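You operate a simulated robot arm through the tools that you are given. There is no shell and no other tool. Be economical: measure what you need, move in short steps, check, and stop when the job is done.

The job below is to be done with a simulated robot arm. You get a single attempt, and the scene is never put back.

TASK
Open the spectrometer drawer, take the blue pad on the table top and put it away inside and shut the drawer again. Put the rinse cup from the table top in the sink. Open the left sampler drawer, take the ring on the table top and put it away inside and shut the drawer again. Open the mixer drawer, take the jar marked "caps" from the table top and put it inside and shut the drawer again. The order is free. Set down upright: blue pad, rinse cup.

It is judged by the outcome, as a careful person would: the job done as asked, and still so three seconds after it is handed in. It fails if anything else is knocked over, pushed out of place, dropped, spilled or broken. A push-on lid holds only when it is set on centred and level and pressed home; a screw cap is set on level and turned clockwise until tight.

THE ROBOT
A 6-joint arm with a four-finger gripper on a trunk, on a base that drives. Base frame: it is fixed to the floor where the robot stands at the start and does not move with it; the origin is under the middle of the robot, x ahead of it, y to its left, z up. Readings come in m, degrees, newtons and seconds.
Its first joint turns from -166.0 to 166.0 degrees. Places, roughly: blue pad (6x5x6 cm) [-2.5, 0.3, 0.9]; e3 drawer [-1.4, -2.1, 0.7]; jar [-2.5, 0.5, 1]; left sampler drawer [0, 1.2, 0.7]; mixer drawer [-1.4, -2, 0.7]; n1 drawer [0.9, 0.2, 0.7]; n2 drawer left [0.1, 1.3, 0.7]; ring (4x4x2 cm) [-2.5, 0.7, 0.9]; rinse cup [-2.5, 0.5, 1]; sink (34x24 cm) [-3.3, -1.54, 0.68]; spectrometer drawer [0.8, 0.1, 0.7]. Payload 3.67 kg.
The TCP is the grasp point between the finger pads, 0.028 m short of the fingertips. In the tool frame z runs along the fingers and y along their closing line. Largest opening 0.112 m; the body of the gripper starts 0.073 m behind the TCP.
Orientation is that of the tool frame in the base frame, as [roll, pitch, yaw] about the fixed x, y, z axes, in that order (R = Rz(yaw) Ry(pitch) Rx(roll)). With the fingers straight down and closing along the base's y, the tool's x points along the base's -x, its y along +y and its z along -z.

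THE INTERFACE
- The arm moves only by the tool apply_moves. Its argument "steps" is a list of rows, each a list of 3 entries, a list of its own where there are three numbers: the turn, a rotation vector about the tool's x, y, z in units of 6 degrees (1.0 is 6 degrees), then the shift along the tool's x, y, z in units of 20 mm (1.0 is 20 mm), then the finger opening in mm, from 0 to 112. In form: [[[rx, ry, rz], [dx, dy, dz], hand], ...]. A call has 1 to 8 rows; each row shifts and turns the commanded pose from where the row before left it, along the tool's axes as they then stand. A call with a number of a shift or a turn outside -1 to 1 is refused whole. Rows are played at 5 a second. More than 0.05 m and 8.6 degrees between two rows, or a gripper value outside its range, and nothing of the call is played. A pose out of reach is approached as far as the arm can. The call stops where the force on the tool passes 40 N (or 10 N more than at its start, if that is more) or the arm is blocked; 0.2 s more then pass. Each finger halts on what it meets, pressing with about 42 N; the grip force reading is that of the motor and also rises with nothing between the fingers. The clock runs only during rows and for 0.2 s after the last one: add rows that do not move to give the fingers time. The reply holds the time, the measured pose of the TCP, the force on the tool along the base axes, the opening and the grip force, in the units named above and with some noise, with the torque about the TCP (base axes, N m) and any sound that the robot's microphone picked up.
- Cameras (640 x 400 px; columns grow to the right, rows downward): "scene" is now at [0.0776, 0.2621, 1.3008]; the picture's right is [0.65, -0.76, 0.00], its down [-0.62, -0.53, -0.58] and it looks along [0.44, 0.38, -0.82] (base axes); focal length 214 px, centre (320, 200). "wrist" rides on the gripper at [0.06, -0.018, -0.104] in the tool frame; the picture's right is [0.29, 0.96, 0.00], its down [-0.80, 0.24, -0.55] and it looks along [-0.53, 0.16, 0.83] (tool axes); focal length 234 px, centre (320, 200). There is no depth. A picture from a camera that has moved, and an enlarged one, comes with that camera's place and axes in the base frame and with its lens.
- snapshot(camera): a new picture of that camera. The clock stands still meanwhile.
- base_move(legs): drives the robot by 1 to 6 legs, each [ahead, left, turn to the left] in m, m and degrees, along the robot's own axes; the way and the turn of a leg run together, so that a leg with both is an arc; at most 1.5 m and 180 degrees a leg. The arm and the cameras ride along, it lands a little off, and it stops where it bumps. It gives what a move gives.
- pan_tilt(pan, tilt): turns the head with the scene camera to pan (to the left, within 143 degrees either way) and tilt (down, from -29 to 69), counted from straight ahead of the robot. It gives what a move gives.
- enlarge(camera, box): a new picture of the part [left, top, right, bottom] of that camera's present view, enlarged. The clock stands still meanwhile.
- finish_job(): hands the job in; it is judged then, once.

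Work in short steps. Places have to be worked out from the pictures, the camera data and where the tool is seen: move nearer, look again, correct. Check each grasp and each placing, and mend what went wrong. You have 207 turns and 192 pictures in all, those below and enlarged ones among them. Open the gripper and draw the arm clear of the work before you hand the job in, unless the task says otherwise; then end with one line.

The tools are called after ">>>" as name(argument=value, ...) on one line, values as JSON. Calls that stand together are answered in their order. apply_moves: Moves the arm, as the interface text tells. Its arguments: {"type":"object","properties":{"steps":{"type":"array","items":{"type":"array"}}},"required":["steps"]} The other tools are called the same way: base_move (legs) drives the base; pan_tilt (pan, tilt) turns the head that bears the scene camera; snapshot (camera) takes a picture; enlarge (camera, box) takes an enlarged picture of a part of a camera's view; finish_job () hands the job in.

At the start:

```text
time_s: 0.0
eef_pos: [0.0519, 0.6209, 0.8747]
tool_rot: [-179.4, 0.3, -179.9]
ft_force: [0.0, 0.5, -0.4]
torque: [-0.03, -0.02, -0.02]
width: 0.112
finger_force: 0.0
robot x, y, heading: [-0.0001, 0.0017, -0.1]
head pan, tilt: [43.5, 68.8]
```

scene: 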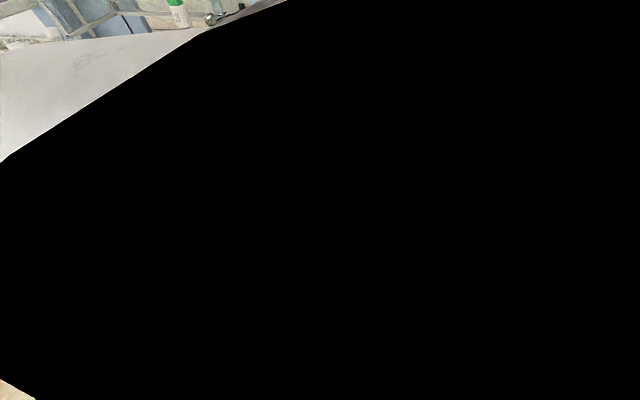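
wrist: 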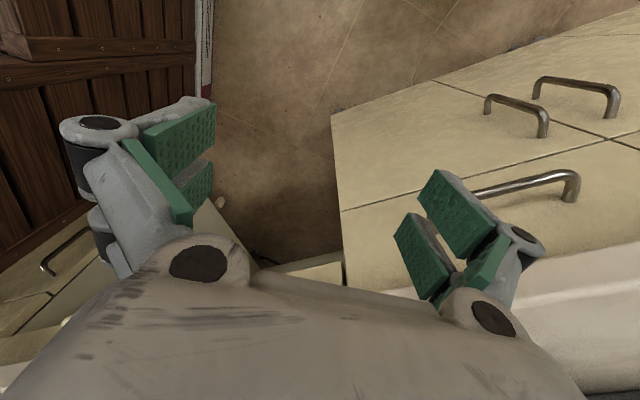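

The scene view is mostly blocked by the arm, so I'll raise the head and look around.

>>> pan_tilt(pan=0, tilt=30)

>>> snapshot(camera="scene")

>>> pan_tilt(pan=70, tilt=25)

>>> snapshot(camera="scene")

>>> pan_tilt(pan=140, tilt=25)

>>> snapshot(camera="scene")

>>> pan_tilt(pan=-130, tilt=25)

>>> snapshot(camera="scene")

>>> pan_tilt(pan=-70, tilt=25)

>>> snapshot(camera="scene")

```text
time_s: 1.1
eef_pos: [0.0589, 0.6222, 0.8732]
tool_rot: [-179.5, 0.2, 179.5]
ft_force: [-0.2, 0.1, -0.5]
torque: [-0.02, 0.02, -0.03]
width: 0.1119
finger_force: 0.1
robot x, y, heading: [0.0023, 0.0001, 0.1]
head pan, tilt: [0.0, 30.0]
```

```text
189 pictures are left
camera scene: at [0.1074, 0.2314, 1.3239], right [0.19, -0.98, 0.0], down [-0.61, -0.12, -0.79], along [0.77, 0.15, -0.62], focal length 214 px, centre (320, 200)
```

scene: 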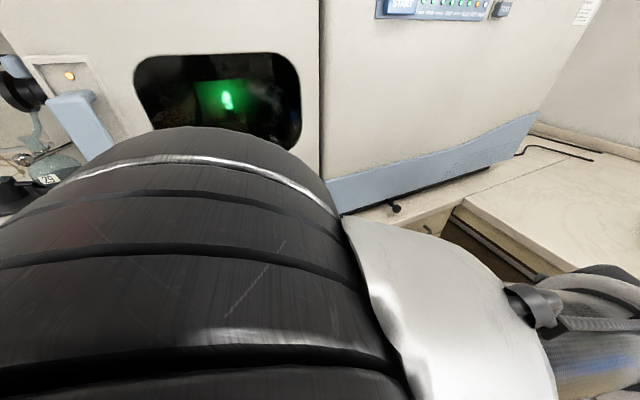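

```text
time_s: 2.5
eef_pos: [0.0514, 0.6199, 0.8724]
tool_rot: [-179.4, 0.2, 179.9]
ft_force: [-0.1, 0.4, 0.6]
torque: [0.01, 0.04, 0.01]
width: 0.1117
finger_force: 0.0
robot x, y, heading: [0.0021, -0.0031, 0.5]
head pan, tilt: [70.0, 25.0]
```

```text
188 pictures are left
camera scene: at [0.0543, 0.3015, 1.3445], right [0.94, -0.34, 0.0], down [-0.14, -0.4, -0.91], along [0.31, 0.85, -0.42], focal length 214 px, centre (320, 200)
```

scene: 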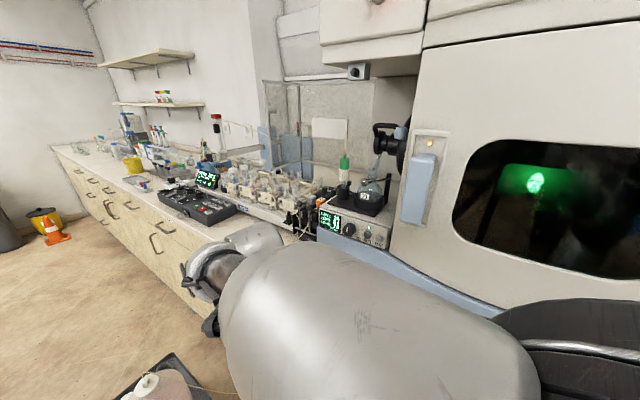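

```text
time_s: 3.9
eef_pos: [0.0523, 0.6207, 0.8741]
tool_rot: [-179.3, 0.2, -179.9]
ft_force: [0.4, -1.0, 0.8]
torque: [0.03, 0.03, -0.01]
width: 0.1122
finger_force: 0.1
robot x, y, heading: [-0.0029, 0.0005, 0.2]
head pan, tilt: [140.0, 25.0]
```

```text
187 pictures are left
camera scene: at [-0.0478, 0.2742, 1.3445], right [0.64, 0.77, 0.0], down [0.32, -0.27, -0.91], along [-0.69, 0.58, -0.42], focal length 214 px, centre (320, 200)
```

scene: 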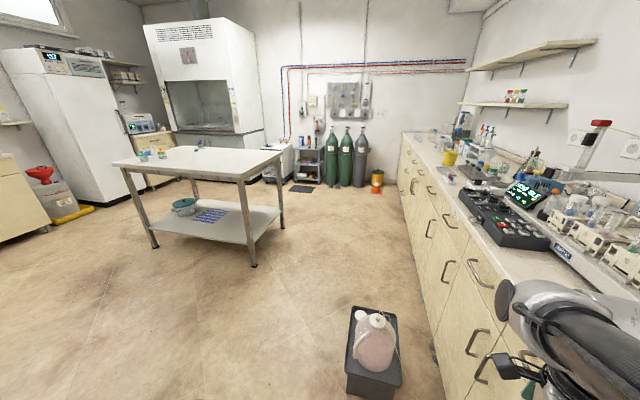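

```text
time_s: 7.7
eef_pos: [0.0516, 0.621, 0.8745]
tool_rot: [-179.3, 0.2, -179.9]
ft_force: [-0.1, -0.7, -0.2]
torque: [0.0, -0.02, -0.01]
width: 0.1123
finger_force: 0.0
robot x, y, heading: [0.0033, 0.0013, 0.0]
head pan, tilt: [-130.0, 25.0]
```

```text
186 pictures are left
camera scene: at [-0.0364, 0.1443, 1.3445], right [-0.77, 0.64, 0.0], down [0.27, 0.32, -0.91], along [-0.58, -0.69, -0.42], focal length 214 px, centre (320, 200)
```

scene: 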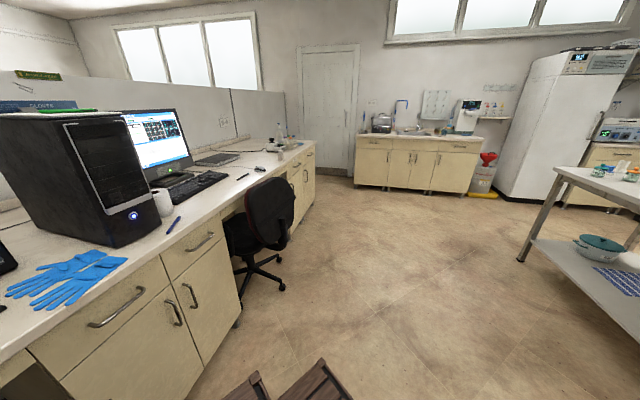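

```text
time_s: 9.0
eef_pos: [0.0533, 0.6205, 0.8731]
tool_rot: [-179.4, 0.2, 180.0]
ft_force: [1.3, -0.2, -0.4]
torque: [0.02, 0.01, 0.03]
width: 0.1122
finger_force: 0.0
robot x, y, heading: [-0.0005, -0.0023, -0.1]
head pan, tilt: [-70.0, 25.0]
```

```text
185 pictures are left
camera scene: at [0.0542, 0.1283, 1.3445], right [-0.94, -0.34, 0.0], down [-0.14, 0.4, -0.91], along [0.31, -0.85, -0.42], focal length 214 px, centre (320, 200)
```

scene: 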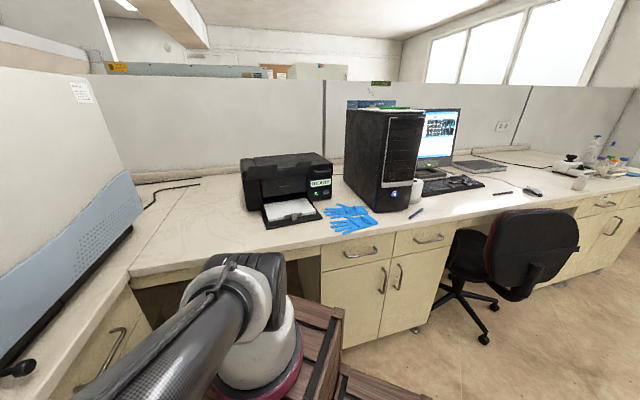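

The room is rotated about 38° relative to the base frame. The spectrometer and sampler drawers share one counter, and the mixer drawer is on the other. I'll check the robot's own footprint and surroundings by looking down.

>>> pan_tilt(pan=-100, tilt=65)

>>> snapshot(camera="scene")

>>> pan_tilt(pan=130, tilt=55)

>>> snapshot(camera="scene")

>>> enlarge(camera="wrist", box=[0, 0, 640, 400])

```text
time_s: 10.0
eef_pos: [0.0514, 0.6212, 0.873]
tool_rot: [-179.4, 0.2, -180.0]
ft_force: [-0.2, -1.1, 0.1]
torque: [0.01, -0.01, 0.01]
width: 0.1116
finger_force: 0.0
robot x, y, heading: [0.0012, -0.0001, -0.1]
head pan, tilt: [-100.0, 65.0]
```

```text
184 pictures are left
camera scene: at [0.0122, 0.1551, 1.2889], right [-0.98, 0.17, 0.0], down [0.16, 0.89, -0.42], along [-0.07, -0.42, -0.91], focal length 214 px, centre (320, 200)
```

scene: 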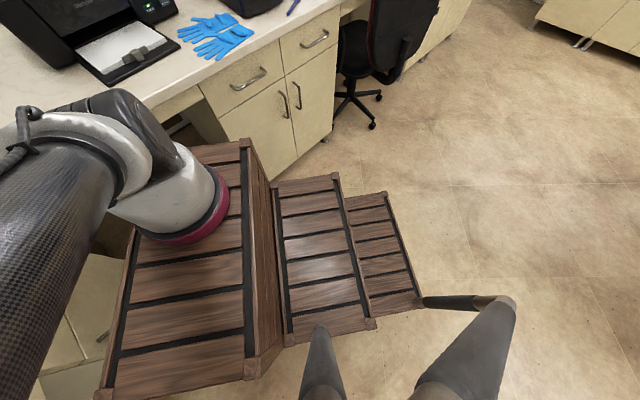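

```text
time_s: 13.3
eef_pos: [0.0625, 0.6239, 0.8731]
tool_rot: [-179.4, 0.4, 179.1]
ft_force: [-0.2, 0.2, 0.4]
torque: [0.02, 0.0, -0.01]
width: 0.1122
finger_force: 0.0
robot x, y, heading: [0.0008, -0.0004, 0.1]
head pan, tilt: [130.0, 55.0]
```

```text
183 pictures are left
camera scene: at [0.0795, 0.1755, 1.297], right [-0.57, -0.82, 0.0], down [-0.69, 0.48, -0.53], along [0.44, -0.3, -0.85], focal length 214 px, centre (320, 200)
```

scene: 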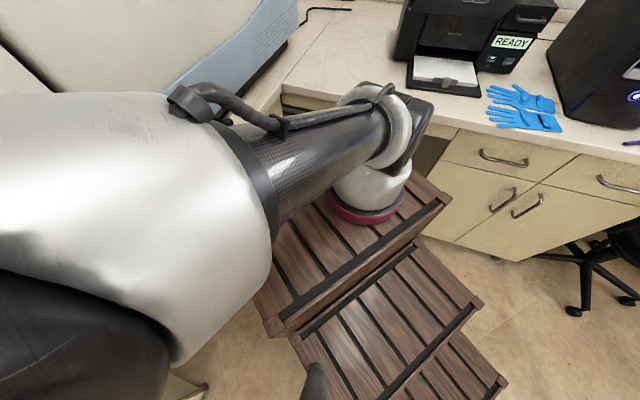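

```text
1.00 times, centred on (320, 200) of wrist (not enlarged: the box is as wide or as high as the picture)
camera zoom: at [0.0022, 0.6076, 0.9767], right [-0.27, 0.96, -0.01], down [0.8, 0.23, 0.55], along [0.54, 0.14, -0.83], focal length 234 px, centre (320, 200)
```

zoom: 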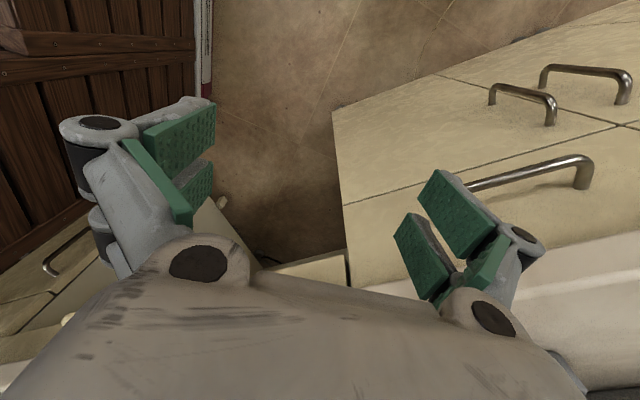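

The crates turn out to be the robot's own trunk. It extends about ±0.2 m sideways and 0.3 m ahead. I'll back away from the spectrometer counter, then turn right so the left-pointing arm faces it.

>>> base_move(legs=[[-0.24, -0.19, 0], [0, 0, -51.5]])

>>> pan_tilt(pan=60, tilt=40)

>>> snapshot(camera="scene")

>>> snapshot(camera="wrist")

```text
time_s: 17.7
eef_pos: [0.2917, 0.1489, 0.8707]
tool_rot: [-179.2, 0.3, 127.5]
ft_force: [0.2, -1.2, 0.4]
torque: [0.0, 0.0, -0.02]
width: 0.1119
finger_force: 0.0
robot x, y, heading: [-0.2327, -0.1884, -51.6]
head pan, tilt: [130.0, 55.0]
```

```text
time_s: 19.1
eef_pos: [0.298, 0.1453, 0.8705]
tool_rot: [-179.3, 0.2, 127.0]
ft_force: [-0.6, -0.7, 0.7]
torque: [-0.03, 0.0, -0.03]
width: 0.1121
finger_force: 0.0
robot x, y, heading: [-0.2365, -0.187, -51.5]
head pan, tilt: [60.0, 40.0]
```

```text
181 pictures are left
camera scene: at [0.02, -0.0292, 1.3177], right [0.5, -0.87, 0.0], down [-0.58, -0.33, -0.74], along [0.64, 0.37, -0.67], focal length 214 px, centre (320, 200)
```

scene: 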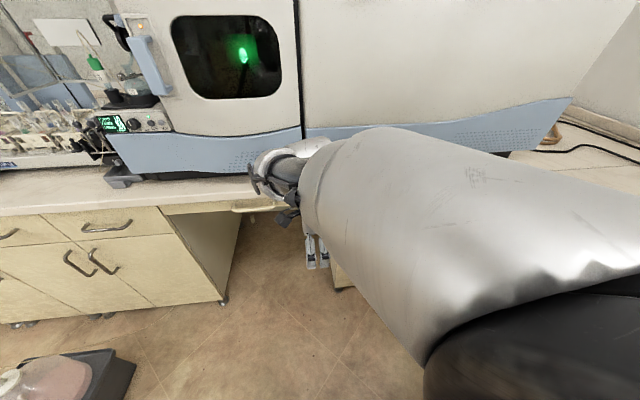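

```text
180 pictures are left
camera wrist: at [0.2467, 0.1833, 0.9748], right [0.59, 0.81, -0.01], down [0.68, -0.49, 0.56], along [0.44, -0.34, -0.83], focal length 234 px, centre (320, 200)
```

wrist: 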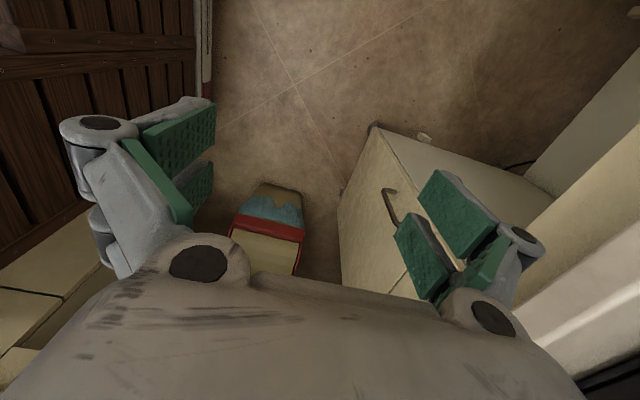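

Facing the counter now. From the views I put the spectrometer drawer handle near room coordinates u≈0.62, v≈-0.42, z≈0.70. I'll drive forward 0.17 m, then rotate the tool towards horizontal in two batches, lowering it as I go.

>>> base_move(legs=[[0.17, 0, 0]])

>>> apply_moves(steps=[[[-1, 0, 0], [0.3, 0, 0.4], 80], [[-1, 0, 0], [0, 0, 0.4], 80], [[-1, 0, 0], [0, 0, 0.4], 80], [[-1, 0, 0], [0, -0.2, 0.4], 80], [[-1, 0, 0], [0, -0.2, 0.4], 80], [[-1, 0, 0], [0, -0.3, 0.3], 80], [[-1, 0, 0], [0, -0.3, 0.3], 80], [[-1, 0, 0], [0, -0.3, 0.3], 80]])

>>> snapshot(camera="wrist")

```text
time_s: 20.6
eef_pos: [0.401, 0.0232, 0.8687]
tool_rot: [-179.1, 0.4, 125.7]
ft_force: [-0.1, 0.8, -0.2]
torque: [-0.01, 0.02, 0.0]
width: 0.1118
finger_force: 0.0
robot x, y, heading: [-0.1412, -0.2997, -52.3]
head pan, tilt: [60.0, 40.0]
stopped in leg 1: the robot was blocked; the commanded pose is now the measured one
```

```text
time_s: 22.4
eef_pos: [0.4338, 0.0583, 0.8447]
tool_rot: [148.7, -1.7, 128.1]
ft_force: [0.0, -0.9, 0.1]
torque: [0.0, -0.03, -0.03]
width: 0.0799
finger_force: 0.1
out of reach, approached as far as the arm can: row 5, 6, 7, 8
robot x, y, heading: [-0.1408, -0.3014, -52.4]
head pan, tilt: [60.0, 40.0]
```

```text
179 pictures are left
camera wrist: at [0.3417, 0.0604, 0.9267], right [0.47, 0.72, 0.51], down [0.44, -0.69, 0.57], along [0.76, -0.05, -0.64], focal length 234 px, centre (320, 200)
```

wrist: 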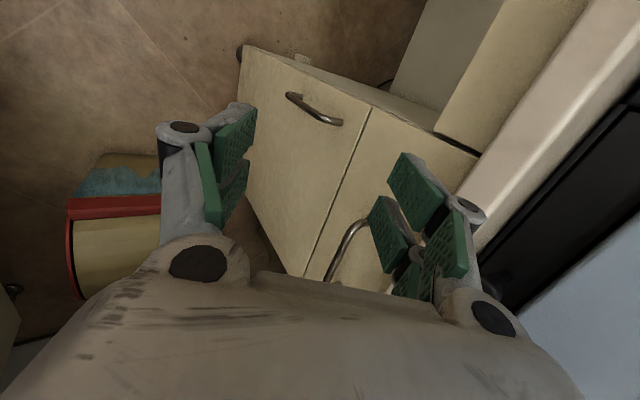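

The drive was blocked slightly early and the robot stands at v≈-0.15. The drawer handle is visible near u≈0.60, v≈-0.45, z≈0.69. The tool is too close in to rotate, so I'll back off 3 cm from the obstruction and then extend outward while rotating.

>>> base_move(legs=[[-0.03, 0, 0]])

>>> apply_moves(steps=[[[0, 0, 0], [-1, 0.67, 0.74], 80], [[0, 0, 0], [-1, 0.67, 0.74], 80], [[0, 0, 0], [-1, 0.67, 0.74], 80], [[-1, 0, 0], [-1, 0.2, 0.7], 80], [[-1, 0, 0], [-1, 0, 0.7], 80], [[-1, 0, 0], [-1, -0.1, 0.7], 80], [[-1, 0, 0], [-1, -0.2, 0.7], 80], [[-1, 0, 0], [-1, -0.2, 0.4], 80]])

>>> snapshot(camera="wrist")

```text
time_s: 23.2
eef_pos: [0.4164, 0.0804, 0.844]
tool_rot: [148.8, -1.7, 128.0]
ft_force: [0.1, -0.2, -0.4]
torque: [0.02, -0.01, -0.02]
width: 0.0797
finger_force: 0.1
robot x, y, heading: [-0.1614, -0.2745, -52.2]
head pan, tilt: [60.0, 40.0]
```

```text
time_s: 25.0
eef_pos: [0.5473, 0.0538, 0.8219]
tool_rot: [142.4, -1.9, 128.2]
ft_force: [-0.8, 0.7, -0.5]
torque: [0.0, 0.02, 0.0]
width: 0.0802
finger_force: 0.1
out of reach, approached as far as the arm can: row 4, 5, 6, 7, 8
robot x, y, heading: [-0.1628, -0.273, -52.2]
head pan, tilt: [60.0, 40.0]
```

```text
178 pictures are left
camera wrist: at [0.4503, 0.05, 0.896], right [0.43, 0.68, 0.59], down [0.39, -0.73, 0.56], along [0.81, -0.01, -0.58], focal length 234 px, centre (320, 200)
```

wrist: 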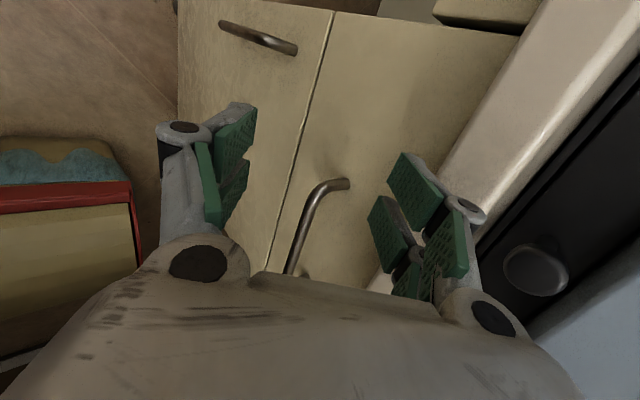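

The tilt is limited at this distance, and the counter overhang prevents extending further here. I'll back the base 0.2 m away from the counter and extend and rotate the arm there.

>>> base_move(legs=[[0, -0.2, 0]])

>>> apply_moves(steps=[[[0, 0, 0], [0, 0.79, 0.6], 80], [[0, 0, 0], [0, 0.79, 0.6], 80], [[0, 0, 0], [0, 0.79, 0.6], 80], [[0, 0, 0], [0, 0.79, 0.6], 80], [[-1, 0, 0], [0, 0.5, 0.6], 80], [[-1, 0, 0], [0, 0.5, 0.6], 80], [[-1, 0, 0], [0, 0.4, 0.6], 80], [[-1, 0, 0], [0, 0.4, 0.6], 80]])

```text
time_s: 26.6
eef_pos: [0.3893, -0.067, 0.823]
tool_rot: [142.4, -2.0, 128.5]
ft_force: [0.3, 0.1, -0.7]
torque: [0.01, 0.0, -0.01]
width: 0.08
finger_force: 0.0
robot x, y, heading: [-0.3165, -0.401, -52.2]
head pan, tilt: [60.0, 40.0]
```

```text
time_s: 28.4
eef_pos: [0.5277, 0.0343, 0.8268]
tool_rot: [118.4, -2.0, 128.4]
ft_force: [0.4, 1.0, 1.2]
torque: [0.0, 0.05, 0.01]
width: 0.0801
finger_force: 0.0
out of reach, approached as far as the arm can: row 6, 7, 8
robot x, y, heading: [-0.3182, -0.3965, -52.2]
head pan, tilt: [60.0, 40.0]
```

The tilt is now 62° from vertical. I'll continue rotating in place while lowering, and watch which rows are limited.

>>> apply_moves(steps=[[[-1, 0, 0], [0, -0.8, 0.3], 80], [[-1, 0, 0], [0, -0.9, 0.2], 80], [[-1, 0, 0], [0, -1, 0.1], 80], [[0, 0, 0], [0, -1, 0.1], 80]])

```text
time_s: 29.4
eef_pos: [0.5232, 0.0284, 0.7951]
tool_rot: [109.3, -1.9, 128.8]
ft_force: [-0.1, -0.1, -0.7]
torque: [0.02, 0.03, -0.01]
width: 0.0802
finger_force: 0.1
out of reach, approached as far as the arm can: row 2, 3, 4
robot x, y, heading: [-0.3177, -0.3954, -52.2]
head pan, tilt: [60.0, 40.0]
```

Still limited at 71°. I'll test whether being further out helps, by backing the base 0.1 m and extending by the same amount.

>>> base_move(legs=[[0, -0.1, 0]])

>>> apply_moves(steps=[[[0, 0, 0], [0, 0.3, 0.95], 80], [[0, 0, 0], [0, 0.3, 0.95], 80], [[0, 0, 0], [0, 0.3, 0.95], 80], [[0, 0, 0], [0, 0.3, 0.95], 80], [[-1, 0, 0], [0, 0, 0], 80], [[-1, 0, 0], [0, 0, 0], 80]])

```text
time_s: 30.5
eef_pos: [0.4433, -0.0316, 0.797]
tool_rot: [109.5, -1.9, 128.9]
ft_force: [0.3, 0.1, -0.4]
torque: [0.0, -0.01, -0.01]
width: 0.08
finger_force: 0.1
robot x, y, heading: [-0.3972, -0.4615, -52.5]
head pan, tilt: [60.0, 40.0]
```

```text
time_s: 31.9
eef_pos: [0.4565, -0.0324, 0.8321]
tool_rot: [107.2, -1.9, 129.4]
ft_force: [-1.3, 0.0, 0.3]
torque: [-0.03, 0.03, -0.01]
width: 0.08
finger_force: 0.2
out of reach, approached as far as the arm can: row 1, 2, 3, 4, 5, 6
robot x, y, heading: [-0.4012, -0.4617, -51.9]
head pan, tilt: [60.0, 40.0]
```

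Those rows show the outer reach limit (~0.96 m from the axis). I'll retract 0.12 m and test pure rotation at mid-range.

>>> apply_moves(steps=[[[0, 0, 0], [0, -0.3, -0.95], 80], [[0, 0, 0], [0, -0.3, -0.95], 80], [[0, 0, 0], [0, -0.3, -0.95], 80], [[0, 0, 0], [0, -0.3, -0.95], 80], [[0, 0, 0], [0, -0.3, -0.95], 80], [[0, 0, 0], [0, -0.3, -0.95], 80]])

>>> apply_moves(steps=[[[-1, 0, 0], [0, 0, 0], 80], [[-1, 0, 0], [0, 0, 0], 80], [[-1, 0, 0], [0, 0, 0], 80]])

```text
time_s: 33.3
eef_pos: [0.4541, -0.0331, 0.8236]
tool_rot: [107.6, -1.9, 129.5]
ft_force: [0.8, -0.5, 0.1]
torque: [0.0, -0.02, -0.02]
width: 0.08
finger_force: 0.1
out of reach, approached as far as the arm can: row 1, 2, 3, 4, 5, 6
robot x, y, heading: [-0.395, -0.462, -52.1]
head pan, tilt: [60.0, 40.0]
```

```text
time_s: 34.1
eef_pos: [0.4893, -0.0642, 0.8495]
tool_rot: [106.8, -1.7, 129.6]
ft_force: [0.4, -0.2, 0.4]
torque: [0.02, -0.04, -0.03]
width: 0.0801
finger_force: 0.1
out of reach, approached as far as the arm can: row 1, 2, 3
robot x, y, heading: [-0.3981, -0.4606, -51.8]
head pan, tilt: [60.0, 40.0]
```

The commanded pose seems to have accumulated beyond the reachable set. I'll rotate back to about 71° so the command and measurement agree again.

>>> apply_moves(steps=[[[1, 0, 0], [0, 0, 0], 80], [[1, 0, 0], [0, 0, 0], 80], [[1, 0, 0], [0, 0, 0], 80], [[1, 0, 0], [0, 0, 0], 80], [[1, 0, 0], [0, 0, 0], 80], [[1, 0, 0], [0, 0, 0], 80], [[1, 0, 0], [0, 0, 0], 80]])

```text
time_s: 35.7
eef_pos: [0.3843, -0.1062, 0.8422]
tool_rot: [134.3, -1.8, 129.8]
ft_force: [0.1, -0.6, 0.9]
torque: [-0.03, -0.01, 0.0]
width: 0.0802
finger_force: 0.0
out of reach, approached as far as the arm can: row 2, 3, 4, 5, 6, 7
robot x, y, heading: [-0.3937, -0.4602, -51.7]
head pan, tilt: [60.0, 40.0]
```

The measured tilt grows with distance from the axis, which suggests an inner wrist limit: a horizontal tool needs about 1 m of reach or more. I'll extend outward 0.16 m and see.

>>> apply_moves(steps=[[[0, 0, 0], [0, 0.57, 0.82], 80], [[0, 0, 0], [0, 0.57, 0.82], 80], [[0, 0, 0], [0, 0.57, 0.82], 80], [[0, 0, 0], [0, 0.57, 0.82], 80], [[0, 0, 0], [0, 0.57, 0.82], 80], [[0, 0, 0], [0, 0.57, 0.82], 80], [[0, 0, 0], [0, 0.57, 0.82], 80], [[0, 0, 0], [0, 0.57, 0.82], 80]])

```text
time_s: 37.5
eef_pos: [0.3986, -0.092, 0.7839]
tool_rot: [133.9, -1.8, 129.9]
ft_force: [-1.1, -0.8, -0.3]
torque: [0.02, 0.03, 0.03]
width: 0.0803
finger_force: 0.2
out of reach, approached as far as the arm can: row 1, 2, 3, 4, 5, 6, 7, 8
robot x, y, heading: [-0.3953, -0.4594, -52.1]
head pan, tilt: [60.0, 40.0]
```

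Ambiguous. I'll use a tiny base move in case it re-syncs the command with the measured pose, then test a short outward move.

>>> base_move(legs=[[0, 0.005, 0]])

>>> apply_moves(steps=[[[0, 0, 0], [0, 0.7, 0.72], 80]])

>>> apply_moves(steps=[[[0, 0, 0], [0, 0.7, -0.72], 80]])

>>> apply_moves(steps=[[[0, 0, 0], [0, 0.7, 0.72], 80], [[0, 0, 0], [0, 0.7, 0.72], 80]])

```text
time_s: 38.2
eef_pos: [0.4019, -0.0889, 0.7828]
tool_rot: [133.8, -1.7, 129.9]
ft_force: [-0.1, -0.2, -0.3]
torque: [0.01, -0.02, 0.02]
width: 0.0799
finger_force: 0.1
robot x, y, heading: [-0.3919, -0.4541, -52.1]
head pan, tilt: [60.0, 40.0]
```

```text
time_s: 38.6
eef_pos: [0.422, -0.0913, 0.7937]
tool_rot: [132.1, -0.3, 128.2]
ft_force: [-0.2, -0.1, -0.1]
torque: [0.01, 0.01, 0.05]
width: 0.0799
finger_force: 0.1
out of reach, approached as far as the arm can: row 1
robot x, y, heading: [-0.3944, -0.4581, -52.0]
head pan, tilt: [60.0, 40.0]
```

```text
time_s: 39.0
eef_pos: [0.4348, -0.0917, 0.8077]
tool_rot: [132.1, 0.6, 126.9]
ft_force: [0.5, -0.2, -0.7]
torque: [0.01, 0.01, 0.01]
width: 0.0801
finger_force: 0.3
out of reach, approached as far as the arm can: row 1
robot x, y, heading: [-0.3903, -0.4544, -51.9]
head pan, tilt: [60.0, 40.0]
```

```text
time_s: 39.6
eef_pos: [0.4386, -0.0775, 0.8077]
tool_rot: [134.1, -1.7, 129.9]
ft_force: [1.1, -0.4, 0.1]
torque: [-0.03, 0.02, 0.02]
width: 0.0799
finger_force: 0.1
out of reach, approached as far as the arm can: row 1, 2
robot x, y, heading: [-0.394, -0.4594, -51.8]
head pan, tilt: [60.0, 40.0]
```

The bar stands about 6 cm off the drawer face and protrudes past the counter edge, so a ~50° tilt is enough for the grasp. I'll reduce the tilt until the command is reachable again.

>>> apply_moves(steps=[[[1, 0, 0], [0, 0, 0], 80], [[1, 0, 0], [0, 0, 0], 80], [[1, 0, 0], [0, 0, 0], 80], [[1, 0, 0], [0, 0, 0], 80]])

>>> snapshot(camera="wrist")

```text
time_s: 40.6
eef_pos: [0.3932, -0.1285, 0.8385]
tool_rot: [155.2, -1.8, 129.9]
ft_force: [-0.9, -0.2, -2.1]
torque: [0.02, -0.02, -0.01]
width: 0.0801
finger_force: 0.1
out of reach, approached as far as the arm can: row 1, 2, 3, 4
robot x, y, heading: [-0.3935, -0.458, -52.3]
head pan, tilt: [60.0, 40.0]
```

```text
177 pictures are left
camera wrist: at [0.3104, -0.1225, 0.9278], right [0.49, 0.77, 0.41], down [0.51, -0.64, 0.58], along [0.71, -0.07, -0.7], focal length 234 px, centre (320, 200)
```

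wrist: 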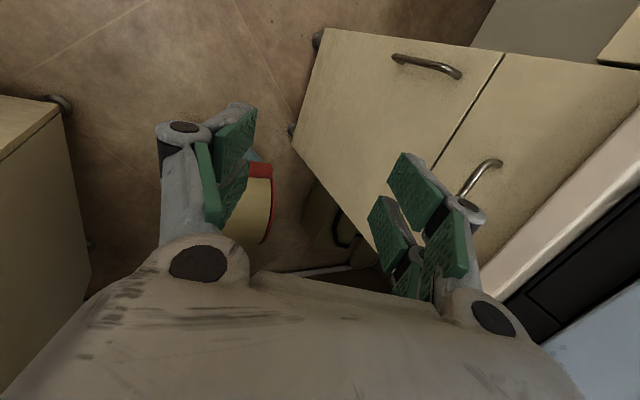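

>>> apply_moves(steps=[[[0, 0, 0], [0, -0.9, -0.42], 80], [[0, 0, 0], [0, -0.9, -0.42], 80], [[0, 0, 0], [0, -0.9, -0.42], 80], [[0, 0, 0], [0, -0.9, -0.42], 80], [[0, 0, 0], [0, -0.9, -0.42], 80], [[0, 0, 0], [0, -0.9, -0.42], 80], [[0, 0, 0], [0, -0.9, -0.42], 80], [[0, 0, 0], [0, -0.9, -0.42], 80]])

```text
time_s: 42.5
eef_pos: [0.2718, -0.2292, 0.8427]
tool_rot: [154.9, -1.8, 129.9]
ft_force: [-0.8, 0.5, -1.2]
torque: [-0.04, 0.0, -0.02]
width: 0.0802
finger_force: 0.0
robot x, y, heading: [-0.3954, -0.4564, -51.7]
head pan, tilt: [60.0, 40.0]
```

That was fully reached, so command and pose agree again. Next I'll try swinging about the wrist, tilting while moving along tool y, to see how far the tilt goes.

>>> apply_moves(steps=[[[-1, 0, 0], [0, 1, 0], 80], [[-1, 0, 0], [0, 1, 0], 80], [[-1, 0, 0], [0, 1, 0], 80], [[-1, 0, 0], [0, 1, 0], 80], [[-1, 0, 0], [0, 1, 0.2], 80], [[-1, 0, 0], [0, 1, 0.2], 80]])

```text
time_s: 43.9
eef_pos: [0.2928, -0.2121, 0.8554]
tool_rot: [145.9, -1.8, 129.9]
ft_force: [0.2, 0.2, 0.5]
torque: [-0.03, 0.03, 0.03]
width: 0.0798
finger_force: 0.0
out of reach, approached as far as the arm can: row 2, 3, 4, 5, 6
robot x, y, heading: [-0.395, -0.4547, -52.1]
head pan, tilt: [60.0, 40.0]
```

The tilt is limited by a wrist joint relative to the forearm, so it is greater further out. I'll extend about 0.16 m out and 0.12 m towards -v, then tilt to about 50°.

>>> apply_moves(steps=[[[0, 0, 0], [-0.75, 0.83, 0.56], 60], [[0, 0, 0], [-0.75, 0.83, 0.56], 60], [[0, 0, 0], [-0.75, 0.83, 0.56], 60], [[0, 0, 0], [-0.75, 0.83, 0.56], 60], [[0, 0, 0], [-0.75, 0.83, 0.56], 60], [[0, 0, 0], [-0.75, 0.83, 0.56], 60], [[0, 0, 0], [-0.75, 0.83, 0.56], 60], [[0, 0, 0], [-0.75, 0.83, 0.56], 60]])

>>> apply_moves(steps=[[[-1, 0, 0], [0, -0.5, 0.8], 60], [[-1, 0, 0], [0, -0.6, 0.8], 60], [[-1, 0, 0], [0, -0.7, 0.7], 60]])

```text
time_s: 45.6
eef_pos: [0.4901, -0.2025, 0.8534]
tool_rot: [146.0, -1.7, 129.8]
ft_force: [-0.9, -0.2, 1.6]
torque: [-0.11, 0.04, -0.02]
width: 0.0599
finger_force: 0.0
robot x, y, heading: [-0.3944, -0.4571, -52.2]
head pan, tilt: [60.0, 40.0]
```

```text
time_s: 46.5
eef_pos: [0.493, -0.1976, 0.7933]
tool_rot: [127.8, -1.7, 129.9]
ft_force: [-0.3, -0.3, 0.2]
torque: [-0.02, 0.01, -0.02]
width: 0.0599
finger_force: 0.1
robot x, y, heading: [-0.3907, -0.4572, -52.1]
head pan, tilt: [60.0, 40.0]
```

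Reached 52° at z=0.793 with no limits hit. I'll lower 6 cm straight and look with the wrist camera.

>>> apply_moves(steps=[[[0, 0, 0], [0, -0.79, 0.62], 60], [[0, 0, 0], [0, -0.79, 0.62], 60], [[0, 0, 0], [0, -0.79, 0.62], 60]])

>>> snapshot(camera="wrist")

```text
time_s: 47.2
eef_pos: [0.4924, -0.1971, 0.7323]
tool_rot: [127.9, -1.8, 129.9]
ft_force: [-0.3, 0.8, 0.7]
torque: [-0.03, 0.04, 0.01]
width: 0.0604
finger_force: 0.0
robot x, y, heading: [-0.393, -0.4549, -51.9]
head pan, tilt: [60.0, 40.0]
```

```text
176 pictures are left
camera wrist: at [0.3816, -0.2127, 0.785], right [0.28, 0.58, 0.76], down [0.3, -0.81, 0.5], along [0.91, 0.09, -0.4], focal length 234 px, centre (320, 200)
```

wrist: 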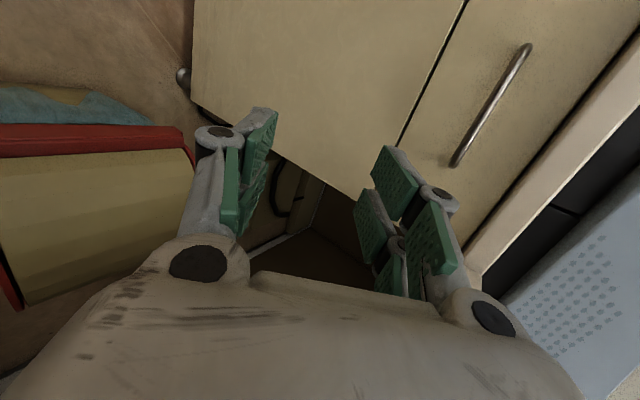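

Triangulating several views puts the bar at u≈0.512, z≈0.771, v from -0.34 to -0.46. The counter's lower edge is at u≈0.52, z≈0.85. I'll tilt to 64° and raise 7 cm, then bring the base 0.15 m towards the counter.

>>> apply_moves(steps=[[[-1, 0, 0], [0, 0.79, -0.62], 50], [[-1, 0, 0], [0, 0.85, -0.53], 50], [[0, 0, 0], [0, 0.9, -0.44], 50], [[0, 0, 0], [0, 0.45, -0.22], 50]])

>>> base_move(legs=[[-0.06, 0.15, 0]])

>>> snapshot(camera="wrist")

```text
time_s: 48.2
eef_pos: [0.49, -0.197, 0.7871]
tool_rot: [119.4, -2.2, 130.4]
ft_force: [-1.0, -0.1, -0.5]
torque: [0.0, -0.01, 0.03]
width: 0.0501
finger_force: 0.1
out of reach, approached as far as the arm can: row 2
robot x, y, heading: [-0.3945, -0.458, -52.0]
head pan, tilt: [60.0, 40.0]
```

```text
time_s: 49.7
eef_pos: [0.5689, -0.0565, 0.787]
tool_rot: [119.5, -2.3, 130.5]
ft_force: [0.1, 0.8, -0.2]
torque: [-0.01, 0.03, -0.02]
width: 0.0501
finger_force: 0.0
robot x, y, heading: [-0.3088, -0.3202, -52.1]
head pan, tilt: [60.0, 40.0]
```

```text
175 pictures are left
camera wrist: at [0.4543, -0.0773, 0.826], right [0.19, 0.5, 0.85], down [0.25, -0.86, 0.45], along [0.95, 0.13, -0.29], focal length 234 px, centre (320, 200)
```

wrist: 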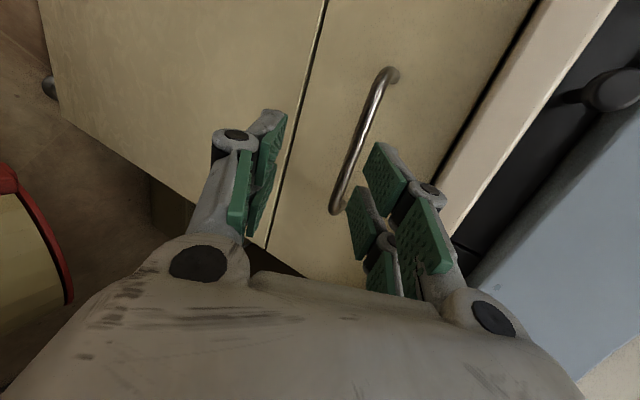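

The bar lies about 0.036 m off the tool axis in tool +y and 0.097 m ahead. I'll shift +y 0.036 m, advance 0.04 m, and look.

>>> apply_moves(steps=[[[0, 0, 0], [0, 0.9, 0], 50], [[0, 0, 0], [0, 0.9, 0], 50], [[0, 0, 0], [0, 0, 1], 50], [[0, 0, 0], [0, 0, 1], 50]])

>>> snapshot(camera="wrist")

```text
time_s: 50.7
eef_pos: [0.6098, -0.0224, 0.8018]
tool_rot: [119.3, -2.1, 130.5]
ft_force: [0.0, -0.1, 0.9]
torque: [-0.05, -0.01, 0.02]
width: 0.0499
finger_force: 0.1
robot x, y, heading: [-0.3167, -0.3155, -51.7]
head pan, tilt: [60.0, 40.0]
```

```text
174 pictures are left
camera wrist: at [0.4949, -0.0435, 0.8397], right [0.19, 0.5, 0.85], down [0.25, -0.86, 0.45], along [0.95, 0.13, -0.29], focal length 234 px, centre (320, 200)
```

wrist: 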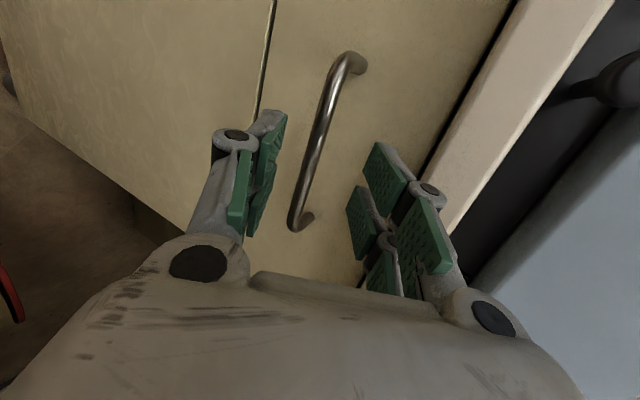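

The bar is centred between the fingers about 5 cm ahead. I'll advance 4.5 cm along the tool axis.

>>> apply_moves(steps=[[[0, 0, 0], [0, 0, 1], 50], [[0, 0, 0], [0, 0, 0.75], 50], [[0, 0, 0], [0, 0, 0.5], 50]])

>>> snapshot(camera="wrist")

```text
time_s: 51.5
eef_pos: [0.612, -0.0217, 0.796]
tool_rot: [119.5, -2.2, 130.7]
ft_force: [-0.4, 0.0, -1.3]
torque: [0.0, 0.03, 0.0]
width: 0.0502
finger_force: 0.2
out of reach, approached as far as the arm can: row 1, 2, 3
robot x, y, heading: [-0.3126, -0.3191, -52.2]
head pan, tilt: [60.0, 40.0]
```

```text
173 pictures are left
camera wrist: at [0.4984, -0.0413, 0.8343], right [0.19, 0.5, 0.85], down [0.25, -0.86, 0.45], along [0.95, 0.13, -0.29], focal length 234 px, centre (320, 200)
```

wrist: 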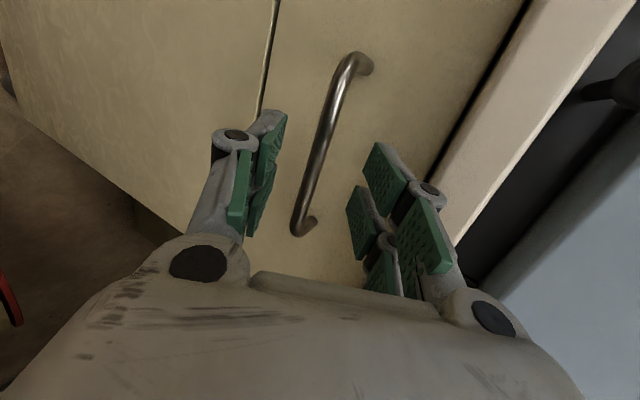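

The arm is at its outer limit, so I'll let the base close 3 cm and then finish with the arm.

>>> base_move(legs=[[0, 0.03, 0]])

>>> snapshot(camera="wrist")

```text
time_s: 52.3
eef_pos: [0.6362, -0.0034, 0.7967]
tool_rot: [119.4, -2.2, 130.6]
ft_force: [-0.4, 0.0, 0.9]
torque: [0.01, -0.03, 0.01]
width: 0.05
finger_force: 0.1
robot x, y, heading: [-0.2915, -0.2973, -52.0]
head pan, tilt: [60.0, 40.0]
```

```text
172 pictures are left
camera wrist: at [0.522, -0.0231, 0.8343], right [0.19, 0.5, 0.85], down [0.25, -0.86, 0.45], along [0.95, 0.13, -0.29], focal length 234 px, centre (320, 200)
```

wrist: 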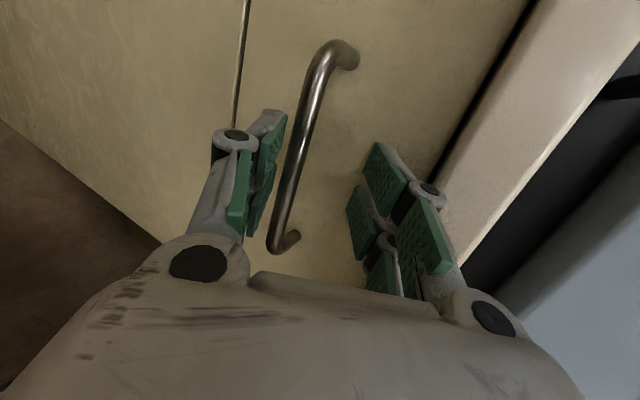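

The bar is now nearer the left (lower) finger. I'll shift tool -y by 14 mm and advance about 2.5 cm, then close.

>>> apply_moves(steps=[[[0, 0, 0], [0, -0.7, 0], 50], [[0, 0, 0], [0, 0, 0.7], 50], [[0, 0, 0], [0, 0, 0.6], 50]])

>>> snapshot(camera="wrist")

```text
time_s: 53.1
eef_pos: [0.6337, -0.0032, 0.7777]
tool_rot: [119.3, -2.2, 130.5]
ft_force: [0.6, 0.0, -0.1]
torque: [0.03, 0.0, 0.03]
width: 0.05
finger_force: 0.1
out of reach, approached as far as the arm can: row 2, 3
robot x, y, heading: [-0.2918, -0.3027, -52.2]
head pan, tilt: [60.0, 40.0]
```

```text
171 pictures are left
camera wrist: at [0.5187, -0.0234, 0.815], right [0.19, 0.5, 0.85], down [0.25, -0.86, 0.45], along [0.95, 0.13, -0.29], focal length 234 px, centre (320, 200)
```

wrist: 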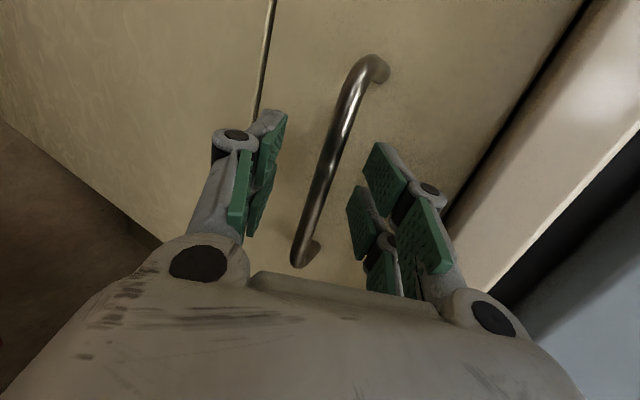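

The bar is centred; another 1.5 cm from the base and I'll close.

>>> base_move(legs=[[0, 0.015, 0]])

>>> apply_moves(steps=[[[0, 0, 0], [0, 0, 0], 30], [[0, 0, 0], [0, 0, 0], 10], [[0, 0, 0], [0, 0, 0], 0], [[0, 0, 0], [0, 0, 0], 0]])

>>> snapshot(camera="wrist")

```text
time_s: 53.9
eef_pos: [0.6447, 0.0052, 0.7763]
tool_rot: [119.3, -2.3, 130.6]
ft_force: [-1.8, -4.2, -0.1]
torque: [0.03, 0.04, -0.06]
width: 0.0508
finger_force: 0.1
robot x, y, heading: [-0.2741, -0.2905, -52.0]
head pan, tilt: [60.0, 40.0]
```

```text
time_s: 54.9
eef_pos: [0.6446, 0.0049, 0.7721]
tool_rot: [119.8, -2.3, 130.5]
ft_force: [-13.3, -9.2, -17.9]
torque: [0.32, 0.29, -0.53]
width: 0.0105
finger_force: 44.7
robot x, y, heading: [-0.2773, -0.2886, -51.9]
head pan, tilt: [60.0, 40.0]
```

```text
170 pictures are left
camera wrist: at [0.5302, -0.0156, 0.811], right [0.2, 0.5, 0.84], down [0.25, -0.86, 0.45], along [0.95, 0.13, -0.3], focal length 234 px, centre (320, 200)
```

wrist: 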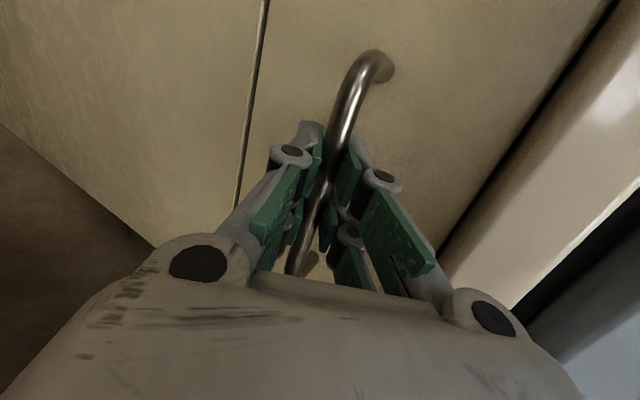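

The bar is gripped (10.5 mm). I'll pull by driving the base directly away.

>>> base_move(legs=[[0, -0.12, 0]])

>>> snapshot(camera="wrist")

```text
time_s: 56.4
eef_pos: [0.5476, -0.0668, 0.7715]
tool_rot: [119.8, -2.4, 130.6]
ft_force: [0.1, -0.2, -0.8]
torque: [0.39, 0.24, -0.49]
width: 0.0103
finger_force: 44.9
robot x, y, heading: [-0.3751, -0.3619, -51.8]
head pan, tilt: [60.0, 40.0]
stopped in leg 1: the force on the tool passed its limit at 42 N (the readings are from after the stop); the commanded pose is now the measured one
```

```text
169 pictures are left
camera wrist: at [0.4331, -0.0868, 0.811], right [0.2, 0.5, 0.84], down [0.26, -0.86, 0.45], along [0.95, 0.13, -0.3], focal length 234 px, centre (320, 200)
```

wrist: 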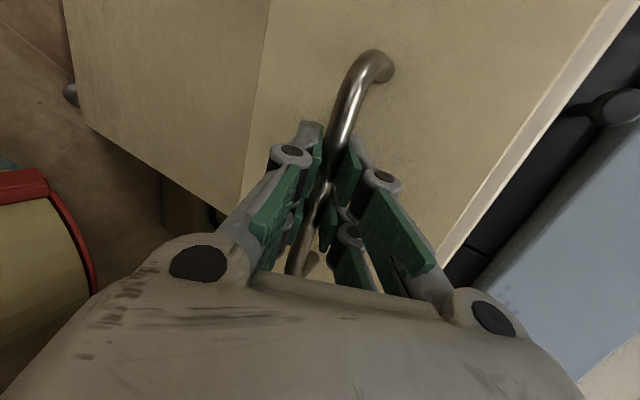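

The drawer has come out 12 cm, with a force spike at the stop. I'll continue pulling.

>>> base_move(legs=[[0, -0.08, 0]])

>>> base_move(legs=[[0, -0.06, 0]])

>>> snapshot(camera="wrist")

>>> snapshot(camera="scene")

```text
time_s: 57.5
eef_pos: [0.4828, -0.1133, 0.7724]
tool_rot: [119.8, -2.4, 130.8]
ft_force: [-10.5, 16.4, -1.8]
torque: [1.01, 0.75, 0.39]
width: 0.0102
finger_force: 45.2
robot x, y, heading: [-0.4374, -0.4153, -52.1]
head pan, tilt: [60.0, 40.0]
```

```text
time_s: 58.2
eef_pos: [0.4811, -0.1139, 0.7734]
tool_rot: [119.6, -2.5, 130.8]
ft_force: [0.1, -1.0, -0.9]
torque: [0.39, 0.28, -0.3]
width: 0.0103
finger_force: 45.3
robot x, y, heading: [-0.4364, -0.4103, -51.8]
head pan, tilt: [60.0, 40.0]
stopped in leg 1: the robot was blocked; the commanded pose is now the measured one
```

```text
168 pictures are left
camera wrist: at [0.367, -0.1353, 0.8111], right [0.2, 0.5, 0.84], down [0.26, -0.86, 0.45], along [0.95, 0.13, -0.3], focal length 234 px, centre (320, 200)
```

wrist: 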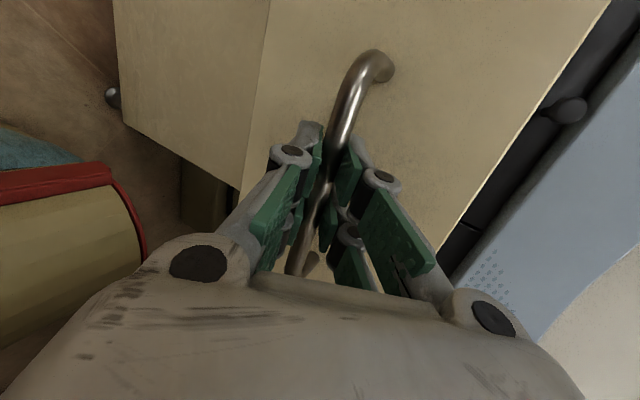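

```text
167 pictures are left
camera scene: at [-0.1695, -0.2862, 1.3211], right [0.14, -0.99, 0.0], down [-0.64, -0.09, -0.77], along [0.76, 0.11, -0.64], focal length 214 px, centre (320, 200)
```

scene: 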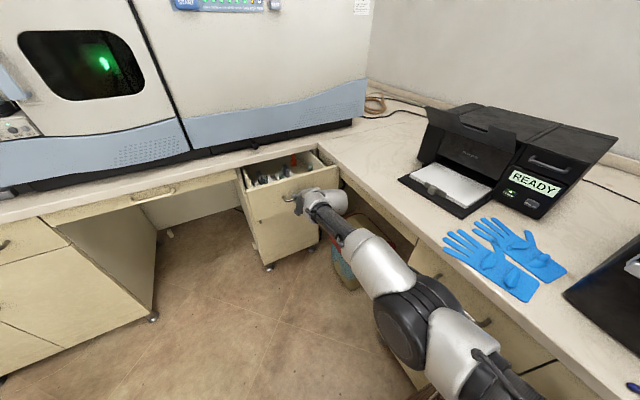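

The drawer is open about 20 cm, to its stop. I'll release and back off along the tool axis, reducing the tilt as I withdraw.

>>> apply_moves(steps=[[[0, 0, 0], [0, 0, 0], 50], [[0, 0, 0], [0, 0, 0], 60], [[0, 0, 0], [0, 0, -1], 60], [[0, 0, 0], [0, 0, -1], 60], [[0.5, 0, 0], [0, 0, -1], 60], [[1, 0, 0], [0, 0, -1], 60], [[1, 0, 0], [0, 0, -1], 60]])

>>> snapshot(camera="scene")

```text
time_s: 59.8
eef_pos: [0.4193, -0.1735, 0.8245]
tool_rot: [134.9, -2.5, 130.7]
ft_force: [0.6, 0.8, -0.7]
torque: [0.04, 0.01, 0.03]
width: 0.0599
finger_force: 0.1
out of reach, approached as far as the arm can: row 3
robot x, y, heading: [-0.4383, -0.4156, -52.0]
head pan, tilt: [60.0, 40.0]
```

```text
166 pictures are left
camera scene: at [-0.1695, -0.2862, 1.3211], right [0.14, -0.99, 0.0], down [-0.64, -0.09, -0.77], along [0.76, 0.11, -0.64], focal length 214 px, centre (320, 200)
```

scene: 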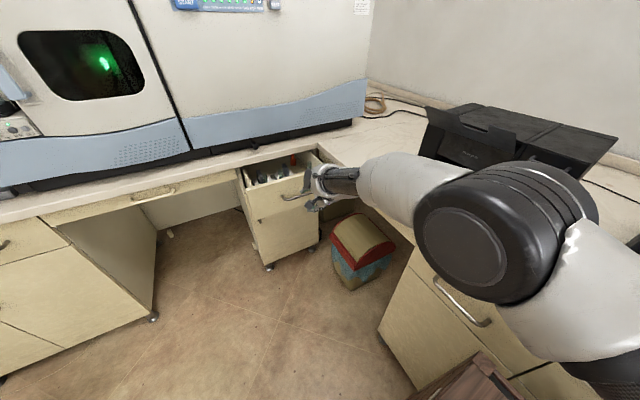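

Released cleanly. With the arm already tilted for handles, I'll back along the counter to the left sampler drawer and look from there.

>>> base_move(legs=[[-1.25, 0, 0]])

>>> pan_tilt(pan=90, tilt=40)

>>> snapshot(camera="scene")

>>> snapshot(camera="wrist")

```text
time_s: 66.2
eef_pos: [-0.3412, 0.7973, 0.8242]
tool_rot: [134.9, -2.6, 130.9]
ft_force: [0.9, -0.2, 0.3]
torque: [-0.03, -0.03, 0.03]
width: 0.0599
finger_force: 0.1
robot x, y, heading: [-1.1987, 0.5508, -51.8]
head pan, tilt: [60.0, 40.0]
stopped in leg 1: the robot was blocked; the commanded pose is now the measured one
```

```text
time_s: 67.1
eef_pos: [-0.3395, 0.797, 0.8256]
tool_rot: [134.7, -2.5, 131.0]
ft_force: [0.0, 0.6, 0.1]
torque: [0.01, 0.0, 0.0]
width: 0.0599
finger_force: 0.1
robot x, y, heading: [-1.1988, 0.5565, -51.6]
head pan, tilt: [90.0, 40.0]
```

```text
165 pictures are left
camera scene: at [-0.946, 0.7225, 1.3212], right [0.62, -0.79, 0.0], down [-0.51, -0.4, -0.77], along [0.6, 0.47, -0.64], focal length 214 px, centre (320, 200)
```

scene: 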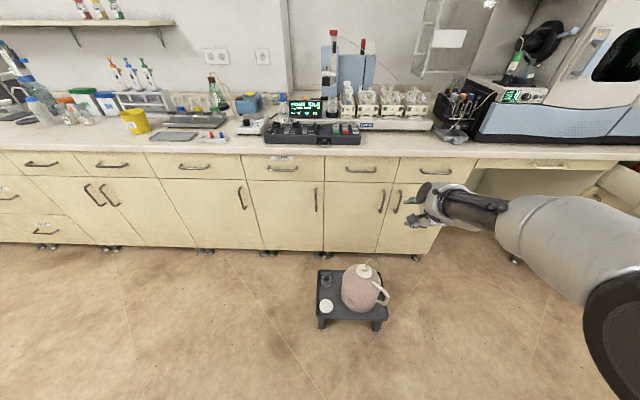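

```text
164 pictures are left
camera wrist: at [-0.4441, 0.7832, 0.888], right [0.34, 0.64, 0.69], down [0.37, -0.77, 0.52], along [0.87, 0.08, -0.5], focal length 234 px, centre (320, 200)
```

wrist: 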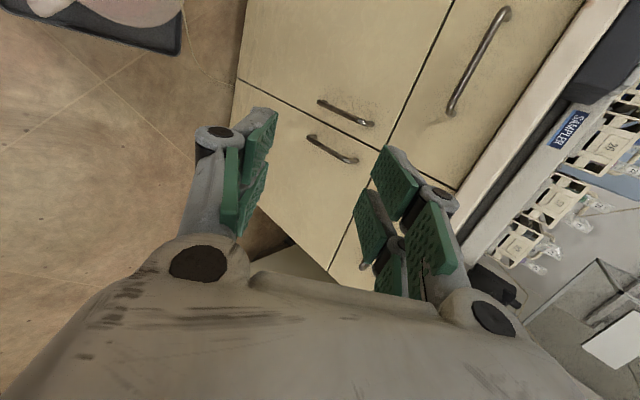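

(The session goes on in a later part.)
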